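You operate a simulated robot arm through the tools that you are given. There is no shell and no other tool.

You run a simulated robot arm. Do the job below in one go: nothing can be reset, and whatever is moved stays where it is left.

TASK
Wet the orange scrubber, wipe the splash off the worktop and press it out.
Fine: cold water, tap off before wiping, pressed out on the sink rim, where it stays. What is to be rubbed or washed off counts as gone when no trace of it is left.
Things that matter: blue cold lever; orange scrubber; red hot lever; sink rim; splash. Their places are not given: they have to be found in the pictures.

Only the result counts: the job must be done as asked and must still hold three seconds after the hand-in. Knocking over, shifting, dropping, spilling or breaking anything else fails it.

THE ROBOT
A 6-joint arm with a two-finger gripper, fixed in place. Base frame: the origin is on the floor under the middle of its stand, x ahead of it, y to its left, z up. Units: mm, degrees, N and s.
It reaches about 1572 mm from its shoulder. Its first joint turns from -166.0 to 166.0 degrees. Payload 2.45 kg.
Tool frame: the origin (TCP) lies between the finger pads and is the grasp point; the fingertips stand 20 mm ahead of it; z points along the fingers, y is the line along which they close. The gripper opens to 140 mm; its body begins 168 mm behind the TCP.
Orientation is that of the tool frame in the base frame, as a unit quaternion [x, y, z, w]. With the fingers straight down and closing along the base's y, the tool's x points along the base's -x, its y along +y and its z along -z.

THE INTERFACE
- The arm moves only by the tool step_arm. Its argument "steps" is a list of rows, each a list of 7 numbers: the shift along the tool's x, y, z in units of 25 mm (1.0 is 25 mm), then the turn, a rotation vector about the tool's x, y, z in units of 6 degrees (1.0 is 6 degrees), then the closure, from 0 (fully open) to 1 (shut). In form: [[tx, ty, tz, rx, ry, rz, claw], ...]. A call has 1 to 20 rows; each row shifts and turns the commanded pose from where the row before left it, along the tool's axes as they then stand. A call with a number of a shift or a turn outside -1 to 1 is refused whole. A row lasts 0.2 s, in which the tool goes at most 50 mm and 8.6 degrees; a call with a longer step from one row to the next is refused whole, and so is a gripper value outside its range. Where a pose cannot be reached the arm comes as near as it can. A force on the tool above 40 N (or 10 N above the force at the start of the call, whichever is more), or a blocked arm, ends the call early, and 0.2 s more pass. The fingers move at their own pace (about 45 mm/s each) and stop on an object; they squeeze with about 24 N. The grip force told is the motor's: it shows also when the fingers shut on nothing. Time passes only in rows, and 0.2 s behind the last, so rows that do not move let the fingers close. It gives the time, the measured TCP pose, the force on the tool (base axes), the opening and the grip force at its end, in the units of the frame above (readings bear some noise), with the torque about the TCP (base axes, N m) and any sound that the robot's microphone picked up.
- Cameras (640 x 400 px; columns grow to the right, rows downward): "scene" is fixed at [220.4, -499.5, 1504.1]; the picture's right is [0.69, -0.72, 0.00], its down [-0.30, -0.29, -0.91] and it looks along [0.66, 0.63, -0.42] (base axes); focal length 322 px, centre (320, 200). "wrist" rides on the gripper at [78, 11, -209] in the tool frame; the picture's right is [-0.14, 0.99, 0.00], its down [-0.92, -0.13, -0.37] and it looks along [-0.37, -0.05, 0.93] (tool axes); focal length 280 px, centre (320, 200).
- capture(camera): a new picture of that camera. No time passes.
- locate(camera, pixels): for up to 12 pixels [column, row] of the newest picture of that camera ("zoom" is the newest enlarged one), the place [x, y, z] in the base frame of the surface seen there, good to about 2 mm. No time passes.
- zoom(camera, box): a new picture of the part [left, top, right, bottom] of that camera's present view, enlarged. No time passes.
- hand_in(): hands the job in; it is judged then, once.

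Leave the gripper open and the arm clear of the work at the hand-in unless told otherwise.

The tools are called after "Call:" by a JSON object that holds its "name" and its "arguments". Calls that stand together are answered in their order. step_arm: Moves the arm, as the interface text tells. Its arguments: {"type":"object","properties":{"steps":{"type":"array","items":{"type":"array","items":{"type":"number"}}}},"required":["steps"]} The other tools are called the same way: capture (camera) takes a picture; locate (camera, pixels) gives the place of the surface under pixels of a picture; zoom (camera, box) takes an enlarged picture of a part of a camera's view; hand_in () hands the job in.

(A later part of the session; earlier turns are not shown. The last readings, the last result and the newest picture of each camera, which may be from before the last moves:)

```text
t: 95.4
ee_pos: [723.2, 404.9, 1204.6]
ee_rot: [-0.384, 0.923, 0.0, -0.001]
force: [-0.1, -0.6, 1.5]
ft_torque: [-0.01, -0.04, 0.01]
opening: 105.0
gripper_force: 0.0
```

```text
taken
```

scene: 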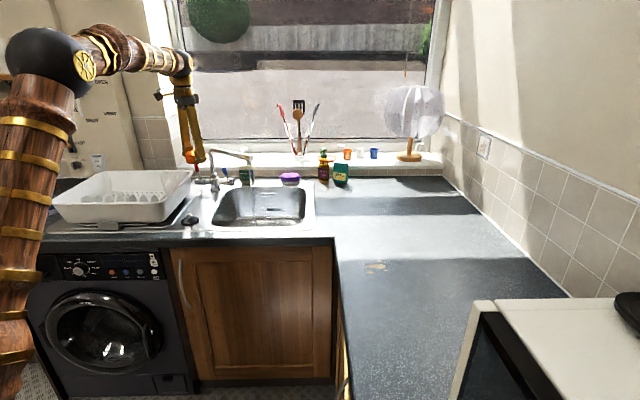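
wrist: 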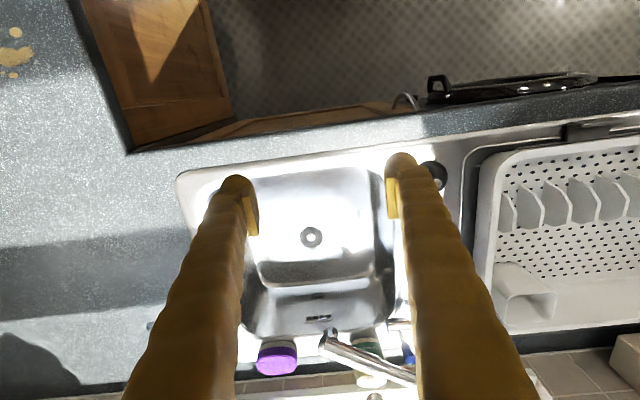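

I'll move back above the scrubber on the deck with the fingers open about 92 mm and look.

Call:
{"name": "step_arm", "arguments": {"steps": [[-0.942, 0.778, 0.24, 0, 0, 0, 0.35], [-0.942, 0.778, 0.24, 0, 0, 0, 0.35], [-0.942, 0.778, 0.24, 0, 0, 0, 0.35], [-0.942, 0.778, 0.24, 0, 0, 0, 0.35], [-0.942, 0.778, 0.24, 0, 0, 0, 0.35], [-0.942, 0.778, 0.24, 0, 0, 0, 0.35], [-0.942, 0.778, 0.24, 0, 0, 0, 0.35], [-0.942, 0.778, 0.24, 0, 0, 0, 0.35], [-0.942, 0.778, 0.24, 0, 0, 0, 0.35]]}}

Call:
{"name": "capture", "arguments": {"camera": "wrist"}}

```text
t: 97.4
ee_pos: [747.9, 678.8, 1150.8]
ee_rot: [-0.384, 0.923, -0.001, 0.002]
force: [-0.5, -0.2, 0.8]
ft_torque: [0.0, 0.0, -0.02]
opening: 91.2
gripper_force: 0.0
```

```text
taken
```

wrist: 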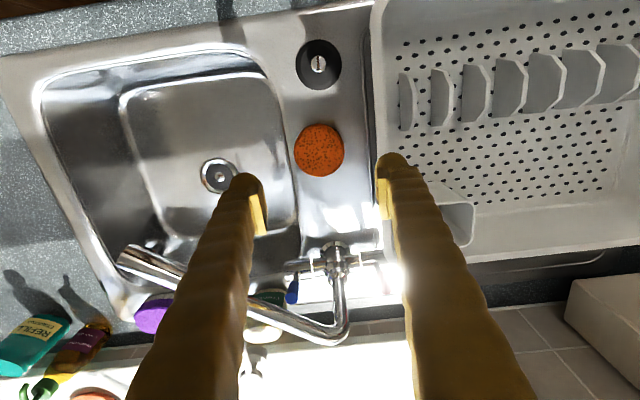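

I'll locate the scrubber's edges near (320,150).

Call:
{"name": "locate", "arguments": {"camera": "wrist", "pixels": [[320, 150], [297, 150], [342, 150], [320, 127], [320, 173], [355, 180], [280, 120]]}}

```text
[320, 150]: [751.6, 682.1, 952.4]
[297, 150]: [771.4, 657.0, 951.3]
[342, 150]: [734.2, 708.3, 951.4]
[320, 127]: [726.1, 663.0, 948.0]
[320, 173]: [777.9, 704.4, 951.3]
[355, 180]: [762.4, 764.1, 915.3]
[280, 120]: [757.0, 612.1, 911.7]
```

The scrubber's centre is (752.4,683) and its top is at z 951.5. I'll shift 6 mm, descend to TCP z 944, and grip.

Call:
{"name": "step_arm", "arguments": {"steps": [[-0.246, 0, 0.919, 0, 0, 0, 0.35], [0, 0, 0.919, 0, 0, 0, 0.35], [0, 0, 0.919, 0, 0, 0, 0.35], [0, 0, 0.919, 0, 0, 0, 0.35], [0, 0, 0.919, 0, 0, 0, 0.35], [0, 0, 0.919, 0, 0, 0, 0.35], [0, 0, 0.919, 0, 0, 0, 0.35], [0, 0, 0.919, 0, 0, 0, 0.35], [0, 0, 0.919, 0, 0, 0, 0.35], [0, 0, 0, 0, 0, 0, 0.6], [0, 0, 0, 0, 0, 0, 1], [0, 0, 0, 0, 0, 0, 1], [0, 0, 0, 0, 0, 0, 1]]}}

Call:
{"name": "capture", "arguments": {"camera": "wrist"}}

```text
t: 100.2
ee_pos: [753.3, 683.3, 942.6]
ee_rot: [-0.384, 0.923, -0.001, 0.0]
force: [0.1, 0.0, -0.4]
ft_torque: [-0.01, -0.03, -0.03]
opening: 76.0
gripper_force: 24.4
```

```text
taken
```

wrist: 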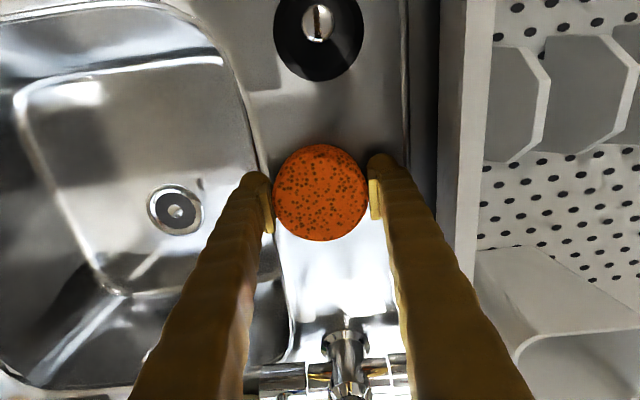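

It is gripped again at 24 N. I'll lift and travel at z≈1150 towards the splash.

Call:
{"name": "step_arm", "arguments": {"steps": [[0, 0, -0.4, 0, 0, 0, 1], [0, 0, -0.8, 0, 0, 0, 1], [0, 0, -1, 0, 0, 0, 1], [0, 0, -1, 0, 0, 0, 1], [0, 0, -1, 0, 0, 0, 1], [0, 0, -1, 0, 0, 0, 1], [0, 0, -1, 0, 0, 0, 1], [0, 0, -1, 0, 0, 0, 1], [0, 0, -1, 0, 0, 0, 1], [0.635, -0.994, 0, 0, 0, 0, 1], [0.635, -0.994, 0, 0, 0, 0, 1], [0.635, -0.994, 0, 0, 0, 0, 1], [0.635, -0.994, 0, 0, 0, 0, 1], [0.635, -0.994, 0, 0, 0, 0, 1], [0.635, -0.994, 0, 0, 0, 0, 1], [0.635, -0.994, 0, 0, 0, 0, 1], [0.635, -0.994, 0, 0, 0, 0, 1], [0.635, -0.994, 0, 0, 0, 0, 1], [0.635, -0.994, 0, 0, 0, 0, 1], [0.635, -0.994, 0, 0, 0, 0, 1]]}}

Call:
{"name": "step_arm", "arguments": {"steps": [[0.635, -0.994, 0, 0, 0, 0, 1], [0.635, -0.994, 0, 0, 0, 0, 1], [0.635, -0.994, 0, 0, 0, 0, 1], [0.635, -0.994, 0, 0, 0, 0, 1], [0.635, -0.994, 0, 0, 0, 0, 1], [0.635, -0.994, 0, 0, 0, 0, 1], [0.635, -0.994, 0, 0, 0, 0, 1], [0.635, -0.994, 0, 0, 0, 0, 1], [0.635, -0.994, 0, 0, 0, 0, 1], [0.635, -0.994, 0, 0, 0, 0, 1], [0.635, -0.994, 0, 0, 0, 0, 1], [0.635, -0.994, 0, 0, 0, 0, 1]]}}

Call:
{"name": "capture", "arguments": {"camera": "wrist"}}

Call:
{"name": "capture", "arguments": {"camera": "scene"}}

```text
t: 104.4
ee_pos: [826.2, 364.1, 1148.6]
ee_rot: [-0.385, 0.923, -0.001, 0.0]
force: [0.5, -1.1, -0.4]
ft_torque: [0.01, 0.0, -0.02]
opening: 75.8
gripper_force: 23.8
```

```text
t: 107.0
ee_pos: [900.3, 19.9, 1149.8]
ee_rot: [-0.384, 0.923, 0.0, 0.001]
force: [-0.1, -0.3, -1.1]
ft_torque: [-0.01, 0.0, 0.0]
opening: 75.6
gripper_force: 23.5
```

```text
taken
```

wrist: 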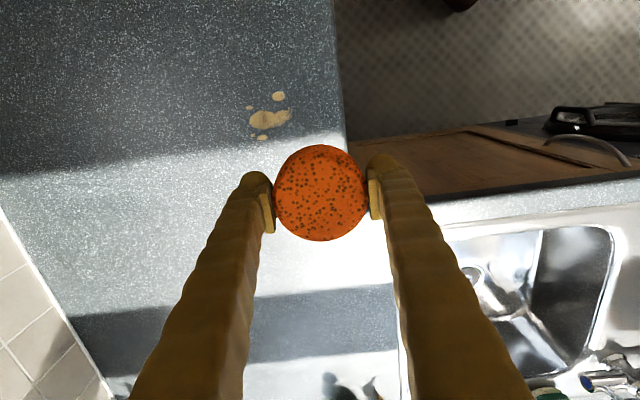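

```text
taken
```

scene: 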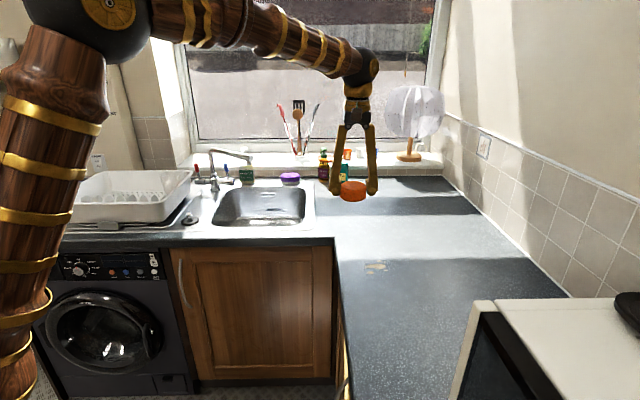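

The splash is visible at about (270,118). I'll zoom in and locate its outermost points.

Call:
{"name": "zoom", "arguments": {"camera": "wrist", "box": [230, 80, 310, 150]}}

Call:
{"name": "locate", "arguments": {"camera": "wrist", "pixels": [[279, 96], [286, 96], [250, 108], [247, 108], [250, 122], [268, 119], [287, 113], [291, 116], [262, 138], [253, 135], [290, 122], [266, 138]]}}

```text
5.71 times, centred on (270, 115) of wrist
```

zoom: 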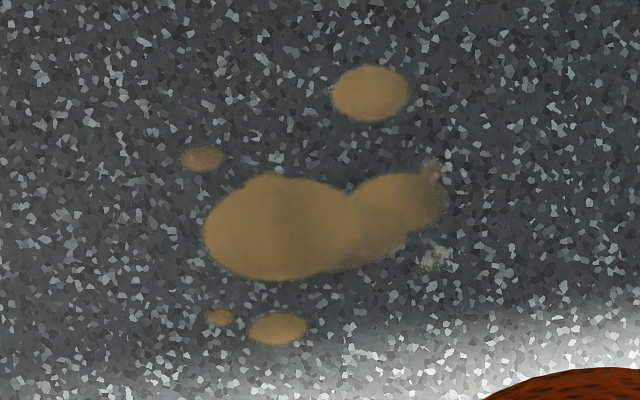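

```text
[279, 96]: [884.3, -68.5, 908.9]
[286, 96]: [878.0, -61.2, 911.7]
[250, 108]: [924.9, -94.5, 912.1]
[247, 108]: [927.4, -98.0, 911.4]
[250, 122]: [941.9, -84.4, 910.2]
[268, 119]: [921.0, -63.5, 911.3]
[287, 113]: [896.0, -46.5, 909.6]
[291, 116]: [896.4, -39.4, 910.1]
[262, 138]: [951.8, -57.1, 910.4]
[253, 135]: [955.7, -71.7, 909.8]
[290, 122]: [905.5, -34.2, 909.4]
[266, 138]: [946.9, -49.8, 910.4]
```

The splash spans about 70 × 70 mm, with v from 568 to 637 and u from 660 to 728. I'll go to the near side of it, at v≈525, u≈668, and come down to z 960 first.

Call:
{"name": "step_arm", "arguments": {"steps": [[0.628, -0.2275, 0.95, 0, 0, 0, 1], [0.628, -0.2275, 0.95, 0, 0, 0, 1], [0.628, -0.2275, 0.95, 0, 0, 0, 1], [0.628, -0.2275, 0.95, 0, 0, 0, 1], [0.628, -0.2275, 0.95, 0, 0, 0, 1], [0.628, -0.2275, 0.95, 0, 0, 0, 1], [0.628, -0.2275, 0.95, 0, 0, 0, 1], [0.628, -0.2275, 0.95, 0, 0, 0, 1]]}}

Call:
{"name": "step_arm", "arguments": {"steps": [[0, 0, 0.3, 0, 0, 0, 1], [0, 0, 0.3, 0, 0, 0, 1], [0, 0, 0.1, 0, 0, 0, 1]]}}

Call:
{"name": "capture", "arguments": {"camera": "wrist"}}

```text
t: 108.8
ee_pos: [846.2, -103.0, 958.7]
ee_rot: [-0.384, 0.923, -0.001, 0.0]
force: [0.5, -0.2, -0.4]
ft_torque: [0.02, 0.03, -0.02]
opening: 76.1
gripper_force: 23.9
```

```text
t: 109.6
ee_pos: [845.3, -101.1, 940.9]
ee_rot: [-0.385, 0.923, 0.0, 0.001]
force: [0.1, -0.3, -0.1]
ft_torque: [-0.03, 0.02, -0.01]
opening: 75.8
gripper_force: 23.9
```

```text
taken
```

wrist: 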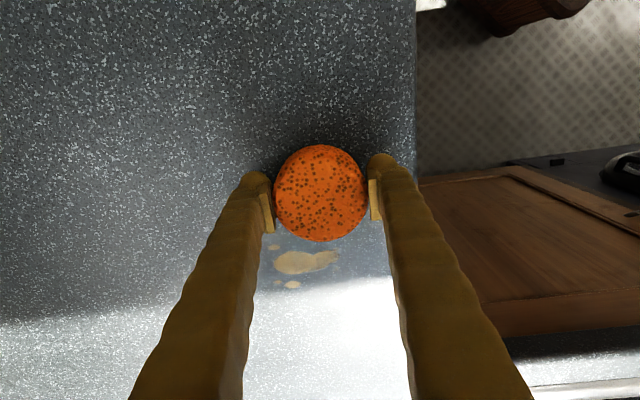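

No contact yet at z 941. I'll lower in 1 mm steps until I feel a light load.

Call:
{"name": "step_arm", "arguments": {"steps": [[0, 0, 0.04, 0, 0, 0, 1]]}}

Call:
{"name": "step_arm", "arguments": {"steps": [[0, 0, 0.04, 0, 0, 0, 1]]}}

Call:
{"name": "step_arm", "arguments": {"steps": [[0, 0, 0.04, 0, 0, 0, 1]]}}

```text
t: 110.0
ee_pos: [845.0, -101.7, 939.2]
ee_rot: [-0.384, 0.923, -0.001, 0.0]
force: [-0.4, -0.2, -0.4]
ft_torque: [0.04, 0.02, -0.01]
opening: 75.5
gripper_force: 23.8
```

```text
t: 110.4
ee_pos: [846.1, -101.5, 938.5]
ee_rot: [-0.384, 0.923, -0.001, 0.002]
force: [-0.8, -1.8, 9.3]
ft_torque: [0.08, 0.27, 0.01]
opening: 75.6
gripper_force: 24.0
```

```text
t: 110.8
ee_pos: [845.3, -101.3, 938.7]
ee_rot: [-0.384, 0.923, -0.001, 0.001]
force: [-6.9, 1.3, 27.2]
ft_torque: [0.31, 0.41, 0.04]
opening: 75.8
gripper_force: 24.1
```

Contact is stiff: 9 N one step ago and 27 N now. I'll ease back most of that step and start the first wiping stroke along v.

Call:
{"name": "step_arm", "arguments": {"steps": [[0, 0, -0.03, 0, 0, 0, 1]]}}

```text
t: 111.2
ee_pos: [845.9, -101.3, 939.3]
ee_rot: [-0.385, 0.923, 0.0, 0.001]
force: [-0.4, 1.6, 26.3]
ft_torque: [0.23, 0.13, -0.01]
opening: 76.0
gripper_force: 24.6
```

Call:
{"name": "step_arm", "arguments": {"steps": [[0, 0, -0.03, 0, 0, 0, 1]]}}

```text
t: 111.6
ee_pos: [844.6, -101.5, 939.2]
ee_rot: [-0.384, 0.923, 0.0, 0.001]
force: [6.1, 2.5, 18.5]
ft_torque: [0.13, -0.05, -0.04]
opening: 75.4
gripper_force: 23.5
```

Call:
{"name": "step_arm", "arguments": {"steps": [[0, 0, -0.025, 0, 0, 0, 1]]}}

```text
t: 112.0
ee_pos: [845.0, -101.0, 938.4]
ee_rot: [-0.385, 0.923, 0.0, 0.0]
force: [5.2, 0.6, 5.4]
ft_torque: [-0.06, -0.1, 0.05]
opening: 75.6
gripper_force: 24.1
```

That leaves a light 5 N contact. First stroke: +v across the splash, 15 mm per row.

Call:
{"name": "step_arm", "arguments": {"steps": [[-0.6, 0, 0, 0, 0, 0, 1], [-0.6, 0, 0, 0, 0, 0, 1], [-0.6, 0, 0, 0, 0, 0, 1], [-0.6, 0, 0, 0, 0, 0, 1], [-0.6, 0, 0, 0, 0, 0, 1]]}}

Call:
{"name": "capture", "arguments": {"camera": "wrist"}}

```text
t: 113.2
ee_pos: [898.0, -46.9, 939.0]
ee_rot: [-0.384, 0.923, -0.001, 0.001]
force: [-0.1, -0.3, 0.0]
ft_torque: [0.0, -0.02, 0.01]
opening: 75.9
gripper_force: 24.1
```

```text
taken
```

wrist: 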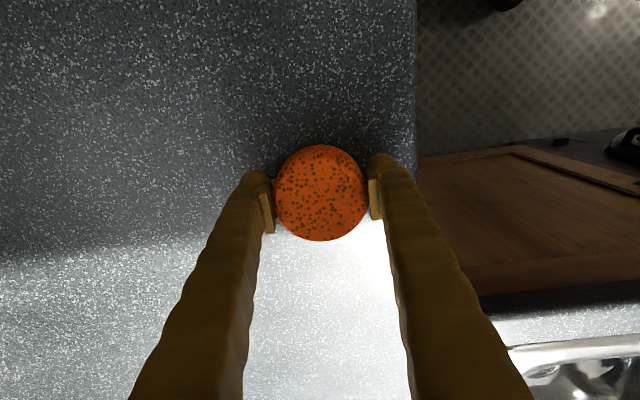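

The load dropped to zero, so contact was lost along the way. I'll lower a little here and check the force.

Call:
{"name": "step_arm", "arguments": {"steps": [[0, 0, 0.03, 0, 0, 0, 1]]}}

Call:
{"name": "step_arm", "arguments": {"steps": [[0, 0, 0.02, 0, 0, 0, 1]]}}

```text
t: 113.6
ee_pos: [898.2, -47.5, 939.1]
ee_rot: [-0.384, 0.923, 0.0, 0.001]
force: [0.0, 1.5, 5.4]
ft_torque: [0.06, 0.08, -0.01]
opening: 75.9
gripper_force: 23.9
```

```text
t: 114.0
ee_pos: [898.3, -47.1, 939.9]
ee_rot: [-0.385, 0.923, -0.001, 0.002]
force: [-1.8, 2.5, 15.7]
ft_torque: [0.11, 0.17, 0.03]
opening: 75.5
gripper_force: 23.5
```

About 16 N now. I'll continue the stroke forward, then come back over the same line, checking the load.

Call:
{"name": "step_arm", "arguments": {"steps": [[-0.6, 0, 0, 0, 0, 0, 1], [-0.6, 0, 0, 0, 0, 0, 1], [-0.6, 0, 0, 0, 0, 0, 1], [-0.6, 0, 0, 0, 0, 0, 1]]}}

Call:
{"name": "step_arm", "arguments": {"steps": [[0.6, 0, 0, 0, 0, 0, 1], [0.6, 0, 0, 0, 0, 0, 1], [0.6, 0, 0, 0, 0, 0, 1], [0.6, 0, 0, 0, 0, 0, 1], [0.6, 0, 0, 0, 0, 0, 1]]}}

Call:
{"name": "capture", "arguments": {"camera": "wrist"}}

```text
t: 115.0
ee_pos: [941.2, -6.2, 939.8]
ee_rot: [-0.384, 0.923, -0.001, 0.001]
force: [-10.5, -9.5, 19.9]
ft_torque: [0.13, -0.07, 0.0]
opening: 75.6
gripper_force: 23.5
```

```text
t: 116.2
ee_pos: [887.5, -58.0, 938.2]
ee_rot: [-0.384, 0.923, 0.0, 0.001]
force: [2.4, -0.2, 6.2]
ft_torque: [-0.04, 0.0, -0.02]
opening: 75.7
gripper_force: 23.9
```

```text
taken
```

wrist: 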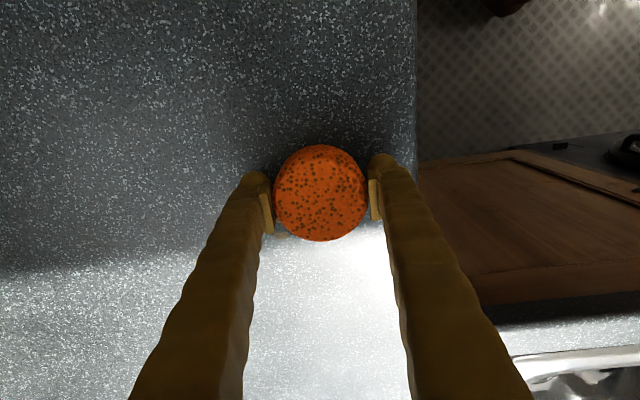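

The load stays between 6 and 20 N and friction shows it is rubbing. I'll look at the splash area in the scene camera.

Call:
{"name": "zoom", "arguments": {"camera": "scene", "box": [330, 225, 426, 285]}}

Call:
{"name": "zoom", "arguments": {"camera": "wrist", "box": [230, 130, 400, 260]}}

```text
6.67 times, centred on (378, 255) of scene
```

zoom: 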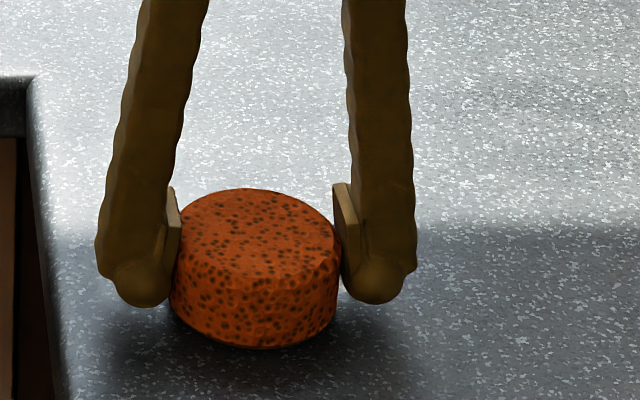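

```text
3.08 times, centred on (315, 195) of wrist
```

zoom: 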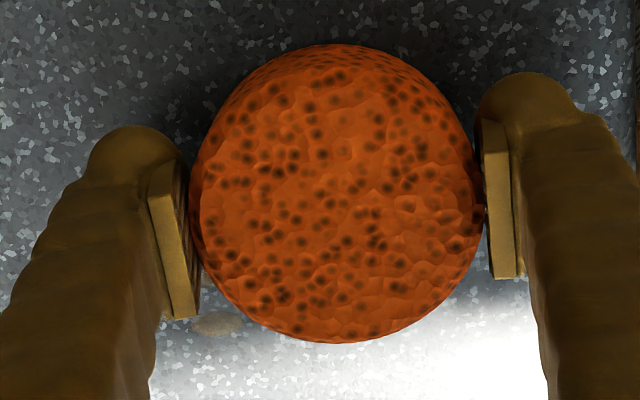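

One small droplet still shows at the lower left, outside this stroke. I'll finish this stroke back, shift 26 mm to +u, and stroke forward, pressing a touch more.

Call:
{"name": "step_arm", "arguments": {"steps": [[0.6, 0, 0.02, 0, 0, 0, 1], [0.6, 0, 0, 0, 0, 0, 1], [0.6, 0, 0, 0, 0, 0, 1], [0.4, 0, 0, 0, 0, 0, 1], [0, -0.52, 0, 0, 0, 0, 1], [0, -0.52, 0, 0, 0, 0, 1]]}}

Call:
{"name": "step_arm", "arguments": {"steps": [[-0.6, 0, 0, 0, 0, 0, 1], [-0.6, 0, 0, 0, 0, 0, 1], [-0.6, 0, 0, 0, 0, 0, 1], [-0.6, 0, 0, 0, 0, 0, 1], [-0.6, 0, 0, 0, 0, 0, 1]]}}

```text
t: 117.6
ee_pos: [868.2, -116.5, 939.3]
ee_rot: [-0.384, 0.923, 0.0, 0.001]
force: [-6.4, 4.2, 9.3]
ft_torque: [0.08, 0.16, -0.02]
opening: 75.8
gripper_force: 23.6
```

```text
t: 118.8
ee_pos: [920.2, -62.1, 939.3]
ee_rot: [-0.385, 0.923, 0.0, 0.001]
force: [-14.3, -13.1, 30.8]
ft_torque: [0.15, -0.14, 0.02]
opening: 75.4
gripper_force: 23.9
```

The load rose to 31 N, so I'll ease off a little and go on forward.

Call:
{"name": "step_arm", "arguments": {"steps": [[-0.6, 0, -0.03, 0, 0, 0, 1], [-0.6, 0, 0, 0, 0, 0, 1], [-0.6, 0, 0, 0, 0, 0, 1], [-0.6, 0, 0, 0, 0, 0, 1], [0, -0.5, 0, 0, 0, 0, 1], [0, -0.5, 0, 0, 0, 0, 1]]}}

Call:
{"name": "step_arm", "arguments": {"steps": [[0.6, 0, 0, 0, 0, 0, 1], [0.6, 0, 0, 0, 0, 0, 1], [0.6, 0, 0, 0, 0, 0, 1], [0.6, 0, 0, 0, 0, 0, 1], [0.6, 0, 0, 0, 0, 0, 1]]}}

Call:
{"name": "capture", "arguments": {"camera": "wrist"}}

```text
t: 120.2
ee_pos: [981.4, -36.4, 938.1]
ee_rot: [-0.384, 0.923, 0.0, 0.001]
force: [-8.6, 10.0, 16.4]
ft_torque: [0.3, 0.06, 0.09]
opening: 75.9
gripper_force: 23.7
```

```text
t: 121.4
ee_pos: [926.6, -92.0, 937.6]
ee_rot: [-0.384, 0.923, 0.0, 0.001]
force: [5.4, 2.8, 10.7]
ft_torque: [-0.15, -0.08, 0.09]
opening: 75.6
gripper_force: 24.4
```

```text
taken
```

wrist: 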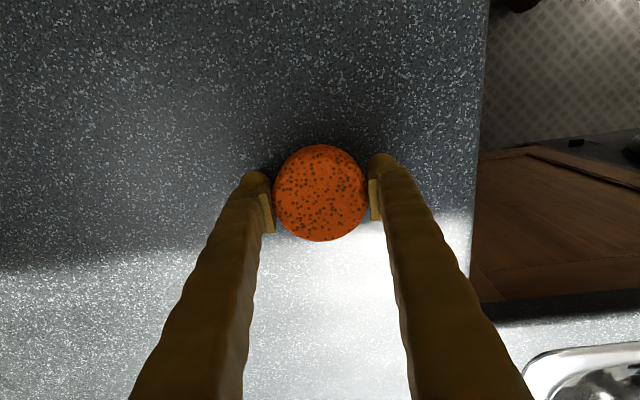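

The area looks clean so far. I'll finish this stroke back 60 mm, then lift 60 mm and move aside to inspect.

Call:
{"name": "step_arm", "arguments": {"steps": [[0.6, 0, 0, 0, 0, 0, 1], [0.6, 0, 0, 0, 0, 0, 1], [0.6, 0, 0, 0, 0, 0, 1], [0.6, 0, 0, 0, 0, 0, 1], [0, 0, -0.4, 0, 0, 0, 1], [0, 0, -0.8, 0, 0, 0, 1], [0.8, 0, -1, 0, 0, 0, 1], [0.8, 0, -1, 0, 0, 0, 1], [0.8, 0, -1, 0, 0, 0, 1]]}}

Call:
{"name": "capture", "arguments": {"camera": "wrist"}}

Call:
{"name": "zoom", "arguments": {"camera": "scene", "box": [330, 235, 442, 305]}}

```text
t: 123.4
ee_pos: [843.2, -177.4, 1044.6]
ee_rot: [-0.385, 0.923, -0.001, 0.001]
force: [-0.2, -0.2, -1.4]
ft_torque: [0.0, -0.07, -0.01]
opening: 75.9
gripper_force: 23.5
```

```text
taken
```

wrist: 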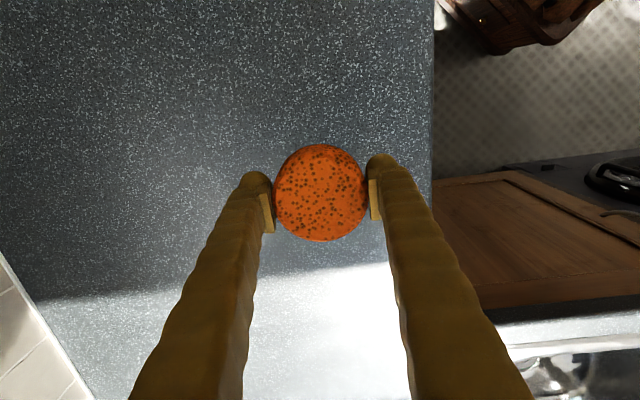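

```text
5.71 times, centred on (386, 270) of scene
```

zoom: 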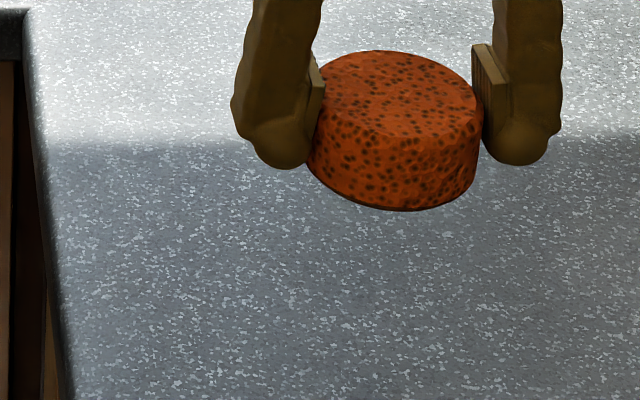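

No brown marks are visible yet, but the scrubber hides part of the area. I'll zoom in on the wrist view just below the scrubber, where the splash was.

Call:
{"name": "zoom", "arguments": {"camera": "wrist", "box": [250, 230, 400, 310]}}

Call:
{"name": "locate", "arguments": {"camera": "wrist", "pixels": [[300, 250], [340, 250], [320, 262], [360, 262], [290, 240], [345, 275]]}}

```text
4.27 times, centred on (325, 270) of wrist
```

zoom: 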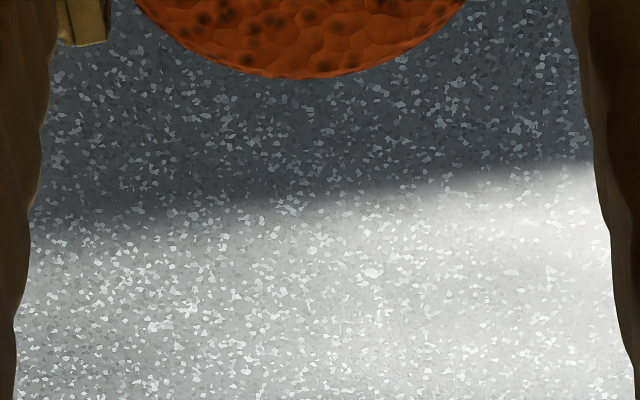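

```text
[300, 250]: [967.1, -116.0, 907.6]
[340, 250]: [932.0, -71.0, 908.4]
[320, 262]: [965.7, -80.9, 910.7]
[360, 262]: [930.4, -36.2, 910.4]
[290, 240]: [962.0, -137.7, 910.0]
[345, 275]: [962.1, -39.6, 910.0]
```

The visible part is clean. I'll rise and back off more to see the whole area.

Call:
{"name": "step_arm", "arguments": {"steps": [[0.8, 0, -1, 0, 0, 0, 1], [0.8, 0, -1, 0, 0, 0, 1], [0.8, 0, -1, 0, 0, 0, 1], [0.8, 0, -1, 0, 0, 0, 1]]}}

Call:
{"name": "capture", "arguments": {"camera": "wrist"}}

Call:
{"name": "zoom", "arguments": {"camera": "scene", "box": [330, 235, 442, 305]}}

```text
t: 124.4
ee_pos: [787.3, -232.7, 1141.8]
ee_rot: [-0.384, 0.923, 0.0, 0.0]
force: [-0.6, -0.1, -0.2]
ft_torque: [0.06, -0.01, -0.02]
opening: 75.9
gripper_force: 24.1
```

```text
taken
```

wrist: 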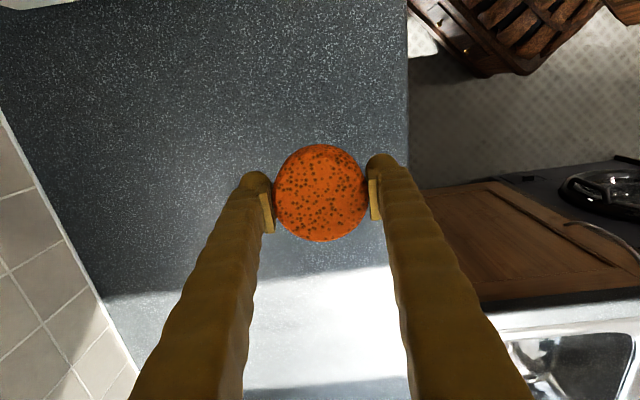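

```text
5.71 times, centred on (386, 270) of scene
```

zoom: 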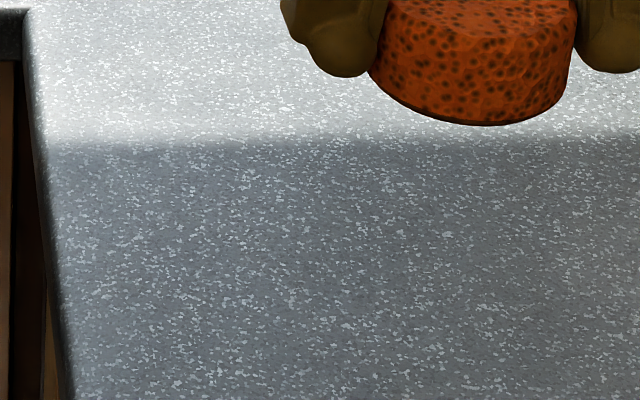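

The original splash pixels, scene (366–386, 261–272), are unobstructed and look clean. I'll zoom much closer for faint traces.

Call:
{"name": "zoom", "arguments": {"camera": "scene", "box": [354, 253, 402, 283]}}

Call:
{"name": "zoom", "arguments": {"camera": "wrist", "box": [245, 235, 405, 300]}}

```text
13.33 times, centred on (378, 268) of scene
```

zoom: 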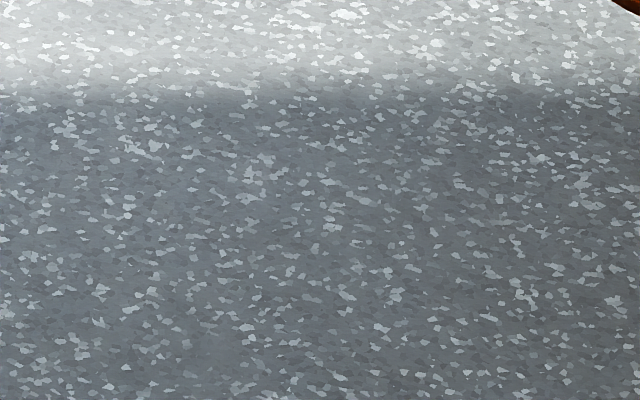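

```text
4.00 times, centred on (325, 268) of wrist
```

zoom: 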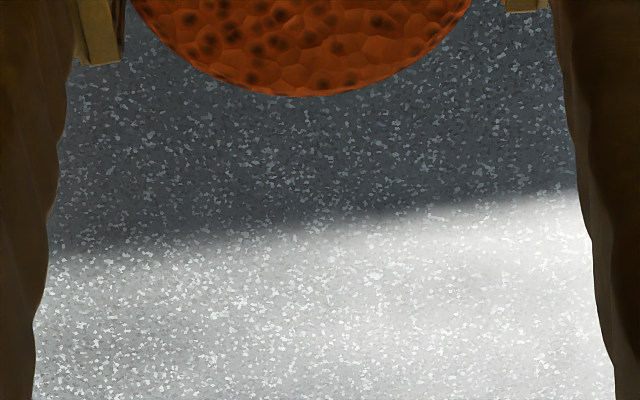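

No trace is left. Now I'll carry the scrubber to the steel rim beside the bowl on the left, around v≈1020, u≈58, staying at z≈1142 the whole way.

Call:
{"name": "step_arm", "arguments": {"steps": [[-0.93, 0.982, 0, 0, 0, 0, 1], [-0.93, 0.982, 0, 0, 0, 0, 1], [-0.93, 0.982, 0, 0, 0, 0, 1], [-0.93, 0.982, 0, 0, 0, 0, 1], [-0.93, 0.982, 0, 0, 0, 0, 1], [-0.93, 0.982, 0, 0, 0, 0, 1], [-0.93, 0.982, 0, 0, 0, 0, 1], [-0.93, 0.982, 0, 0, 0, 0, 1], [-0.93, 0.982, 0, 0, 0, 0, 1], [-0.93, 0.982, 0, 0, 0, 0, 1], [-0.93, 0.982, 0, 0, 0, 0, 1], [-0.93, 0.982, 0, 0, 0, 0, 1], [-0.93, 0.982, 0, 0, 0, 0, 1], [-0.93, 0.982, 0, 0, 0, 0, 1]]}}

Call:
{"name": "zoom", "arguments": {"camera": "scene", "box": [346, 248, 410, 288]}}

Call:
{"name": "capture", "arguments": {"camera": "wrist"}}

```text
t: 127.4
ee_pos: [770.8, 241.4, 1146.0]
ee_rot: [-0.385, 0.923, 0.0, 0.001]
force: [0.1, 0.3, -0.7]
ft_torque: [0.01, 0.06, 0.02]
opening: 75.8
gripper_force: 22.8
```

```text
10.00 times, centred on (378, 268) of scene
```

zoom: 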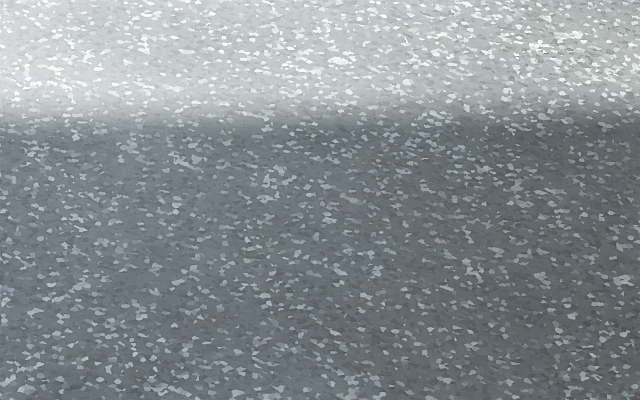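

```text
taken
```

wrist: 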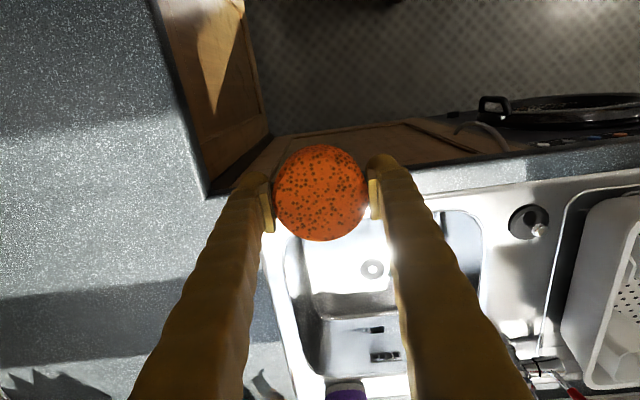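

The worktop is clean. I'll continue to above the rim spot.

Call:
{"name": "step_arm", "arguments": {"steps": [[-0.936, 0.973, 0, 0, 0, 0, 1], [-0.936, 0.973, 0, 0, 0, 0, 1], [-0.936, 0.973, 0, 0, 0, 0, 1], [-0.936, 0.973, 0, 0, 0, 0, 1], [-0.936, 0.973, 0, 0, 0, 0, 1], [-0.936, 0.973, 0, 0, 0, 0, 1], [-0.936, 0.973, 0, 0, 0, 0, 1], [-0.936, 0.973, 0, 0, 0, 0, 1], [-0.936, 0.973, 0, 0, 0, 0, 1], [-0.936, 0.973, 0, 0, 0, 0, 1], [-0.936, 0.973, 0, 0, 0, 0, 1], [-0.936, 0.973, 0, 0, 0, 0, 1], [-0.936, 0.973, 0, 0, 0, 0, 1]]}}

Call:
{"name": "capture", "arguments": {"camera": "wrist"}}

Call:
{"name": "capture", "arguments": {"camera": "scene"}}

```text
t: 130.2
ee_pos: [759.9, 677.9, 1143.7]
ee_rot: [-0.384, 0.923, -0.001, 0.001]
force: [-1.7, 0.5, 0.8]
ft_torque: [0.03, 0.02, -0.03]
opening: 75.6
gripper_force: 23.8
```

```text
taken
```

wrist: 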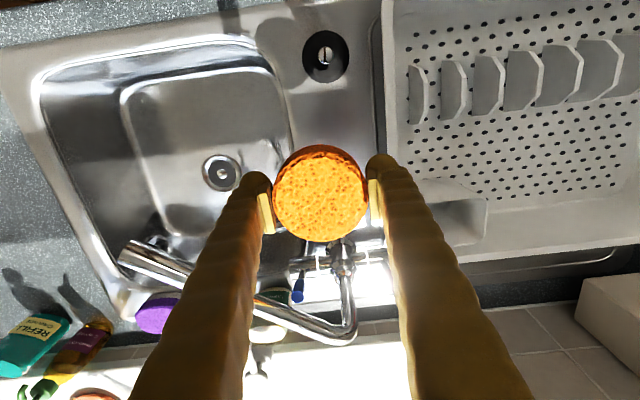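

```text
taken
```

scene: 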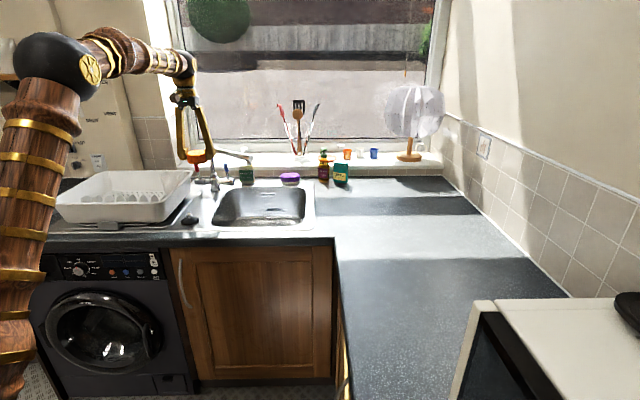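

I'm over the rim beside the bowl and the worktop shows no splash. I'll descend to just above the rim.

Call:
{"name": "step_arm", "arguments": {"steps": [[0, 0, 0.95, 0, 0, 0, 1], [0, 0, 0.95, 0, 0, 0, 1], [0, 0, 0.95, 0, 0, 0, 1], [0, 0, 0.95, 0, 0, 0, 1], [0, 0, 0.95, 0, 0, 0, 1], [0, 0, 0.95, 0, 0, 0, 1], [0, 0, 0.95, 0, 0, 0, 1], [0, 0, 0.7, 0, 0, 0, 1], [0, 0, 0.3, 0, 0, 0, 1]]}}

Call:
{"name": "capture", "arguments": {"camera": "wrist"}}

```text
t: 132.2
ee_pos: [761.8, 680.3, 949.7]
ee_rot: [-0.384, 0.923, -0.001, 0.001]
force: [0.8, 0.7, 0.0]
ft_torque: [0.01, -0.03, -0.01]
opening: 75.7
gripper_force: 24.1
```

```text
taken
```

wrist: 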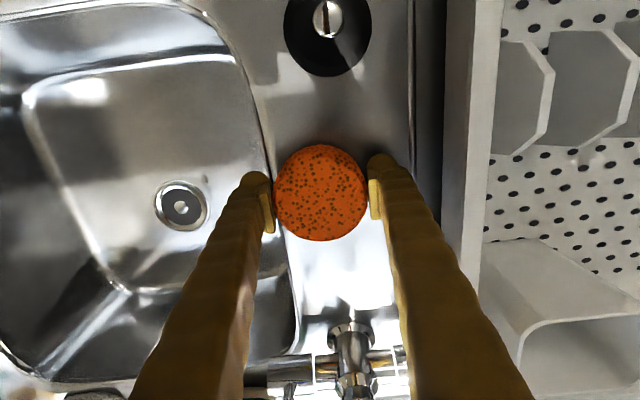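

I'll lower in small steps and press.

Call:
{"name": "step_arm", "arguments": {"steps": [[0, 0, 0.12, 0, 0, 0, 1], [0, 0, 0.06, 0, 0, 0, 1]]}}

Call:
{"name": "step_arm", "arguments": {"steps": [[0, 0, 0.05, 0, 0, 0, 1]]}}

Call:
{"name": "step_arm", "arguments": {"steps": [[0, 0, 0.05, 0, 0, 0, 1]]}}

```text
t: 132.8
ee_pos: [760.2, 678.7, 946.4]
ee_rot: [-0.384, 0.923, -0.001, 0.0]
force: [-0.4, 0.3, -0.6]
ft_torque: [0.03, -0.01, -0.04]
opening: 75.8
gripper_force: 23.7
```

```text
t: 133.2
ee_pos: [761.3, 678.9, 945.5]
ee_rot: [-0.384, 0.923, 0.0, 0.001]
force: [0.4, 0.1, -0.4]
ft_torque: [0.01, 0.0, -0.01]
opening: 75.5
gripper_force: 24.2
```

```text
t: 133.6
ee_pos: [760.8, 678.6, 944.0]
ee_rot: [-0.384, 0.923, -0.001, 0.001]
force: [1.0, -0.2, -0.9]
ft_torque: [-0.02, 0.02, -0.04]
opening: 75.8
gripper_force: 24.6
```

No contact yet at z 944, so I'll keep lowering by about 1 mm.

Call:
{"name": "step_arm", "arguments": {"steps": [[0, 0, 0.05, 0, 0, 0, 1]]}}

Call:
{"name": "step_arm", "arguments": {"steps": [[0, 0, 0.05, 0, 0, 0, 1]]}}

```text
t: 134.0
ee_pos: [761.1, 677.7, 943.9]
ee_rot: [-0.384, 0.923, -0.001, 0.001]
force: [-1.0, 0.2, -0.2]
ft_torque: [-0.01, -0.01, 0.02]
opening: 75.5
gripper_force: 24.0
```

```text
t: 134.4
ee_pos: [760.8, 677.5, 943.6]
ee_rot: [-0.384, 0.923, 0.0, 0.002]
force: [1.3, 1.2, 8.1]
ft_torque: [-0.15, -0.01, -0.01]
opening: 75.4
gripper_force: 23.6
```

Contact has begun at 8 N. I'll press on to about 30 N and hold it there for a couple of seconds.

Call:
{"name": "step_arm", "arguments": {"steps": [[0, 0, 0.05, 0, 0, 0, 1]]}}

Call:
{"name": "step_arm", "arguments": {"steps": [[0, 0, 0.02, 0, 0, 0, 1], [0, 0, 0, 0, 0, 0, 1], [0, 0, 0, 0, 0, 0, 1]]}}

Call:
{"name": "zoom", "arguments": {"camera": "wrist", "box": [220, 120, 420, 280]}}

Call:
{"name": "zoom", "arguments": {"camera": "scene", "box": [180, 180, 244, 220]}}

```text
t: 134.8
ee_pos: [760.1, 679.0, 942.0]
ee_rot: [-0.384, 0.923, -0.001, 0.002]
force: [-2.3, -2.1, 26.1]
ft_torque: [-0.11, 0.09, -0.03]
opening: 75.6
gripper_force: 23.8
```

```text
t: 135.6
ee_pos: [762.0, 680.1, 942.6]
ee_rot: [-0.384, 0.923, -0.001, 0.001]
force: [-2.8, -2.1, 9.6]
ft_torque: [-0.02, 0.01, 0.03]
opening: 75.5
gripper_force: 23.7
stopped in row 3: the force on the tool passed its limit at 40 N (the readings are from after the stop); the commanded pose is now the measured one
```

```text
2.50 times, centred on (320, 200) of wrist
```

zoom: 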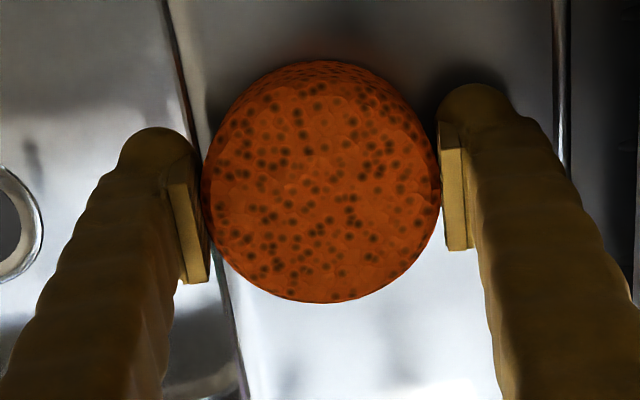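

```text
10.00 times, centred on (212, 200) of scene
```

zoom: 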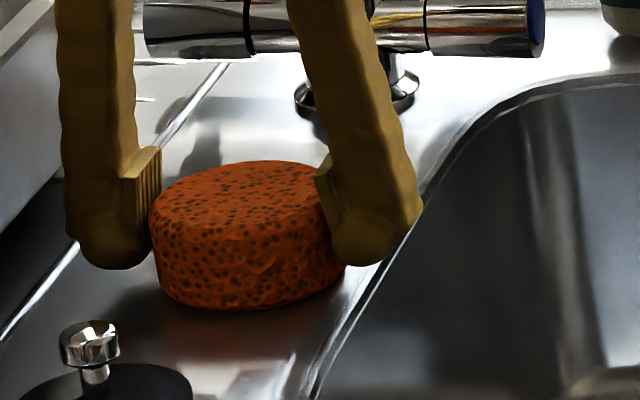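

The press reached 40 N briefly before the guard stopped it. I'll press again a few times around 20–35 N to wring it well.

Call:
{"name": "step_arm", "arguments": {"steps": [[0, 0, 0.05, 0, 0, 0, 1]]}}

Call:
{"name": "step_arm", "arguments": {"steps": [[0, 0, 0, 0, 0, 0, 1], [0, 0, 0, 0, 0, 0, 1]]}}

Call:
{"name": "step_arm", "arguments": {"steps": [[0, 0, 0, 0, 0, 0, 1], [0, 0, 0, 0, 0, 0, 1]]}}

```text
t: 136.0
ee_pos: [761.8, 679.1, 942.8]
ee_rot: [-0.384, 0.923, 0.0, 0.003]
force: [-0.9, -0.5, 21.0]
ft_torque: [0.0, -0.01, 0.01]
opening: 75.3
gripper_force: 24.5
```

```text
t: 136.6
ee_pos: [761.5, 678.7, 942.6]
ee_rot: [-0.385, 0.923, 0.0, 0.003]
force: [0.5, 1.4, 30.7]
ft_torque: [0.04, -0.07, -0.03]
opening: 75.8
gripper_force: 24.4
```

```text
t: 137.2
ee_pos: [760.9, 679.0, 943.2]
ee_rot: [-0.384, 0.923, 0.0, 0.002]
force: [1.6, 2.7, 36.4]
ft_torque: [0.08, -0.09, 0.03]
opening: 75.9
gripper_force: 23.7
```

I've held a steady press of 21–36 N. I'll hold a moment longer and check whether the scrubber's look changes.

Call:
{"name": "step_arm", "arguments": {"steps": [[0, 0, 0, 0, 0, 0, 1], [0, 0, 0, 0, 0, 0, 1], [0, 0, 0, 0, 0, 0, 1]]}}

Call:
{"name": "zoom", "arguments": {"camera": "wrist", "box": [220, 120, 420, 280]}}

Call:
{"name": "zoom", "arguments": {"camera": "scene", "box": [180, 180, 244, 220]}}

```text
t: 138.0
ee_pos: [762.2, 678.2, 942.6]
ee_rot: [-0.384, 0.923, 0.0, 0.002]
force: [1.2, 1.5, 39.5]
ft_torque: [0.06, -0.03, 0.0]
opening: 75.6
gripper_force: 23.9
```

```text
2.50 times, centred on (320, 200) of wrist
```

zoom: 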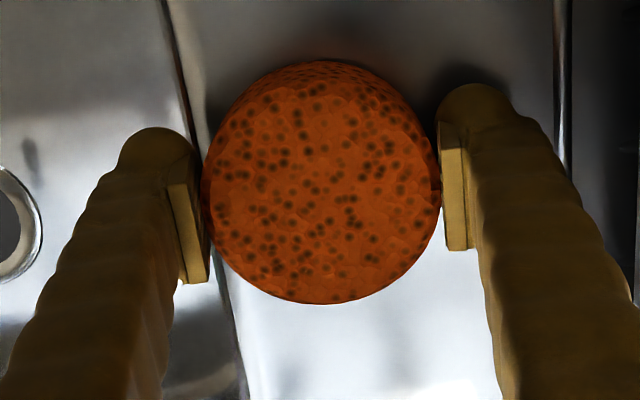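

```text
10.00 times, centred on (212, 200) of scene
```

zoom: 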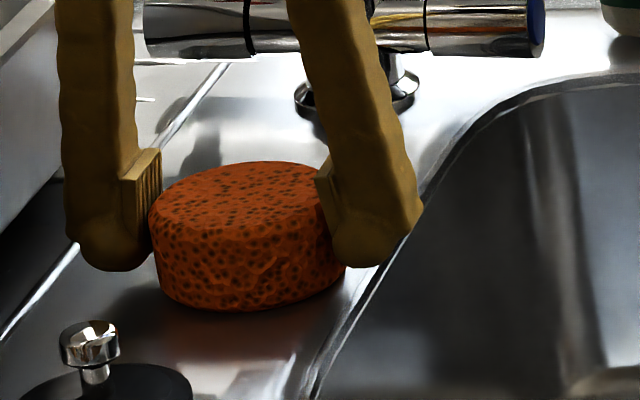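

I've held nearly 40 N on the rim for over two seconds. I'll ease off until the load is light, then open the fingers and leave the scrubber there.

Call:
{"name": "step_arm", "arguments": {"steps": [[0, 0, -0.05, 0, 0, 0, 1]]}}

Call:
{"name": "step_arm", "arguments": {"steps": [[0, 0, -0.03, 0, 0, 0, 1]]}}

```text
t: 138.4
ee_pos: [761.4, 679.2, 942.3]
ee_rot: [-0.384, 0.923, 0.0, 0.001]
force: [2.6, 2.0, 25.0]
ft_torque: [0.04, -0.09, -0.08]
opening: 75.8
gripper_force: 24.0
```

```text
t: 138.8
ee_pos: [761.4, 678.7, 942.4]
ee_rot: [-0.384, 0.923, -0.001, 0.001]
force: [-1.0, 0.2, 12.1]
ft_torque: [0.02, -0.04, 0.05]
opening: 75.7
gripper_force: 23.5
```

The load is light now. I'll open to about 92 mm and check that the scrubber sits flat and free.

Call:
{"name": "step_arm", "arguments": {"steps": [[0, 0, 0, 0, 0, 0, 0.4], [0, 0, 0, 0, 0, 0, 0.35], [0, 0, 0, 0, 0, 0, 0.35]]}}

Call:
{"name": "capture", "arguments": {"camera": "wrist"}}

```text
t: 139.6
ee_pos: [761.5, 678.7, 943.9]
ee_rot: [-0.384, 0.924, -0.001, 0.001]
force: [0.0, 0.9, 0.5]
ft_torque: [-0.02, 0.0, -0.06]
opening: 90.9
gripper_force: 0.0
```

```text
taken
```

wrist: 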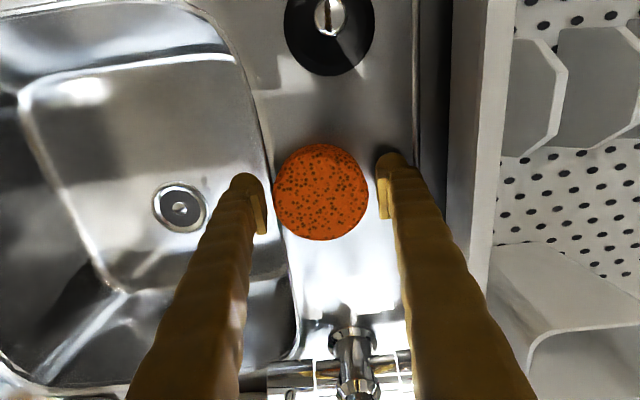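

The scrubber rests on the rim right beside the bowl, free of the fingers. I'll rise straight up and move to the same pose as at t=79.4, so I can compare how it looks now with how it looked wet.

Call:
{"name": "step_arm", "arguments": {"steps": [[0, 0, -0.4, 0, 0, 0, 0.35], [0, 0, -0.8, 0, 0, 0, 0.35], [0, 0, -1, 0, 0, 0, 0.35], [0, 0, -1, 0, 0, 0, 0.35], [0, 0, -1, 0, 0, 0, 0.35], [0, 0, -1, 0, 0, 0, 0.35], [0, 0, -1, 0, 0, 0, 0.35], [0, 0, -1, 0, 0, 0, 0.35], [0, 0, -0.8, 0, 0, 0, 0.35], [0.996, -0.769, -0.244, 0, 0, 0, 0.3], [0.996, -0.769, -0.244, 0, 0, 0, 0.3], [0.996, -0.769, -0.244, 0, 0, 0, 0.2], [0.996, -0.769, -0.244, 0, 0, 0, 0.1], [0.996, -0.769, -0.244, 0, 0, 0, 0], [0.996, -0.769, -0.244, 0, 0, 0, 0], [0.996, -0.769, -0.244, 0, 0, 0, 0], [0.996, -0.769, -0.244, 0, 0, 0, 0], [0.996, -0.769, -0.244, 0, 0, 0, 0]]}}

Call:
{"name": "zoom", "arguments": {"camera": "scene", "box": [150, 130, 310, 240]}}

Call:
{"name": "capture", "arguments": {"camera": "scene"}}

Call:
{"name": "capture", "arguments": {"camera": "wrist"}}

```text
t: 143.4
ee_pos: [726.8, 396.9, 1197.3]
ee_rot: [-0.384, 0.923, -0.001, 0.001]
force: [0.1, -0.3, 0.0]
ft_torque: [-0.01, 0.02, 0.03]
opening: 139.8
gripper_force: 0.0
```

```text
3.64 times, centred on (230, 185) of scene
```

zoom: 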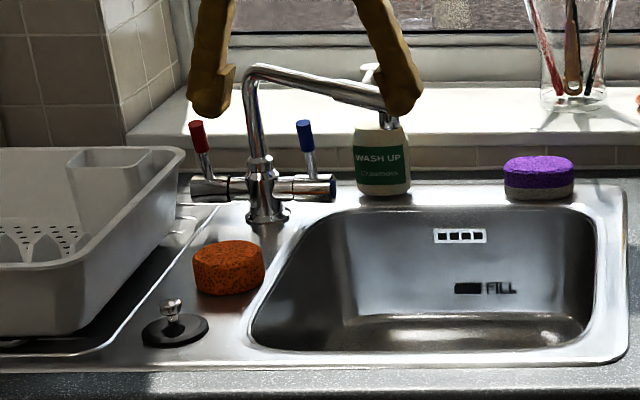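

```text
taken
```

scene: 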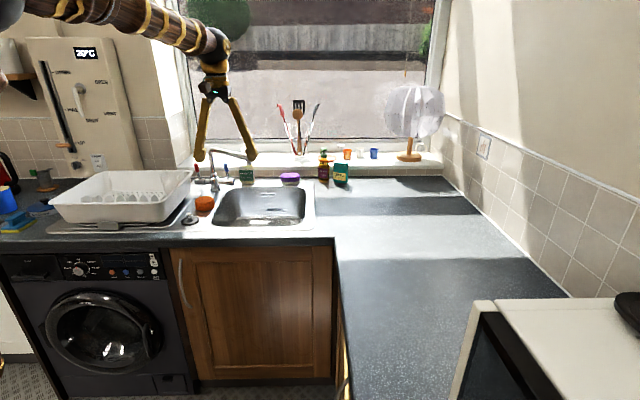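

```text
taken
```

wrist: 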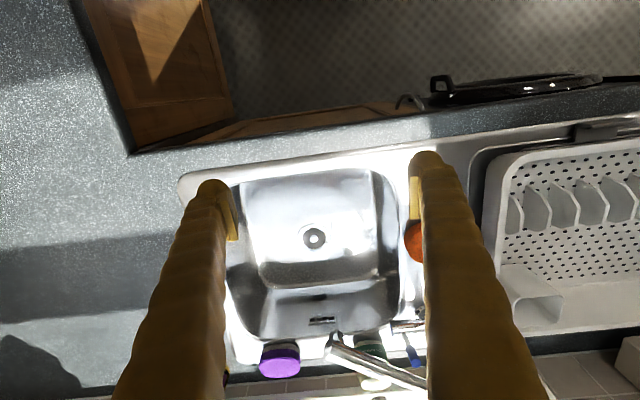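

The scrubber now looks lighter than when it was wet at t=79.4, so the water has been pressed out. Next I'll check that the tap is fully off and take a last close look at the old splash area and the scrubber.

Call:
{"name": "zoom", "arguments": {"camera": "scene", "box": [180, 135, 276, 195]}}

Call:
{"name": "zoom", "arguments": {"camera": "scene", "box": [346, 248, 410, 288]}}

Call:
{"name": "zoom", "arguments": {"camera": "scene", "box": [180, 180, 244, 220]}}

Call:
{"name": "locate", "arguments": {"camera": "scene", "pixels": [[204, 199], [207, 205], [196, 203], [213, 202], [376, 266]]}}

```text
6.67 times, centred on (228, 165) of scene
```

zoom: 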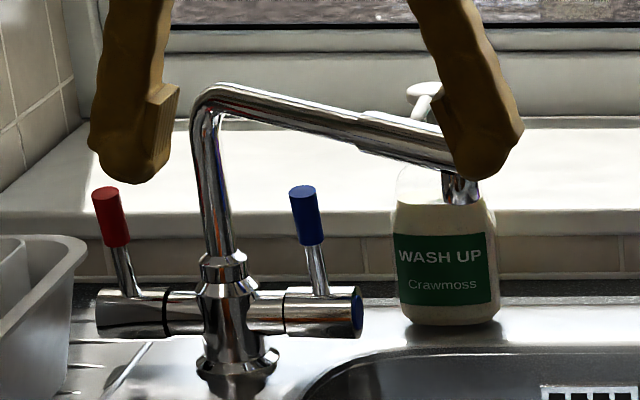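

```text
10.00 times, centred on (378, 268) of scene
```

zoom: 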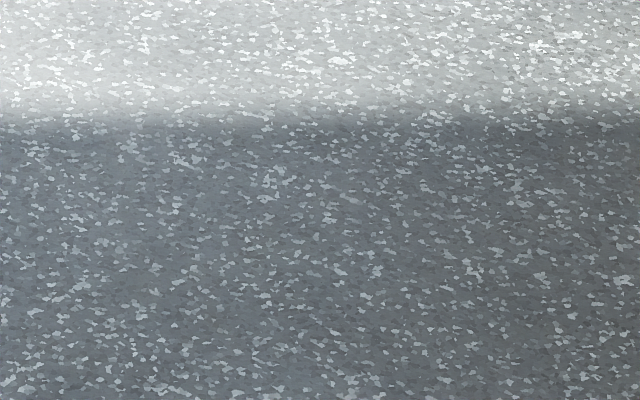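

```text
10.00 times, centred on (212, 200) of scene
```

zoom: 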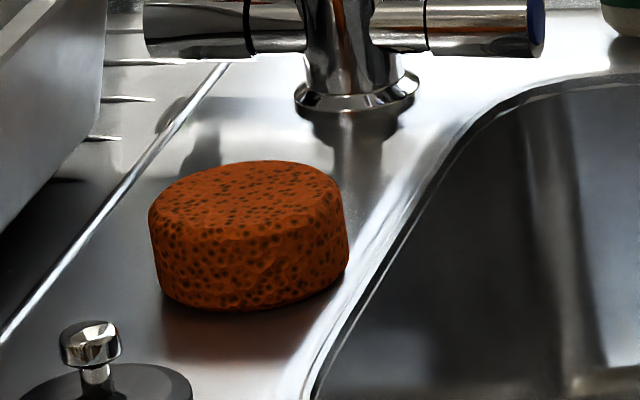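

```text
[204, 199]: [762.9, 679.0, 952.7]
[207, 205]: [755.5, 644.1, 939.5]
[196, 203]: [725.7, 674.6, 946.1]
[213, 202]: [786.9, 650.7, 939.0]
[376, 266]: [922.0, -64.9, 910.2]
```

The tap is off and both levers stand as at the start. In the last close-up I notice a possibly yellowish fleck near zoom (257,243), about scene (372,272), where one of the drops was. I'll look closer.

Call:
{"name": "zoom", "arguments": {"camera": "scene", "box": [360, 264, 384, 279]}}

Call:
{"name": "zoom", "arguments": {"camera": "scene", "box": [362, 254, 394, 274]}}

```text
16.00 times, centred on (372, 272) of scene
```

zoom: 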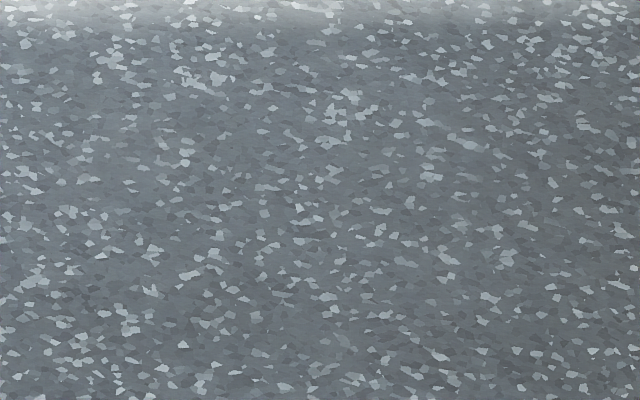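

```text
16.00 times, centred on (378, 264) of scene
```

zoom: 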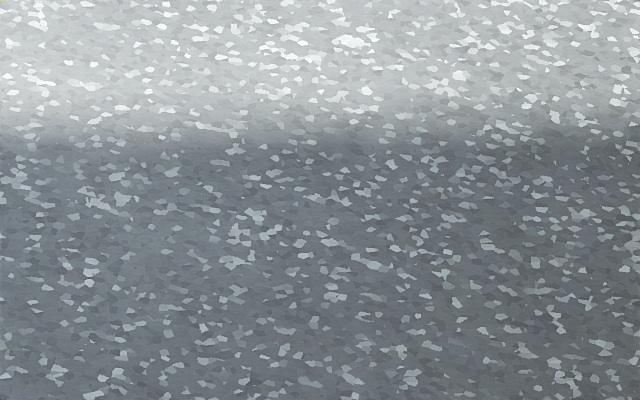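

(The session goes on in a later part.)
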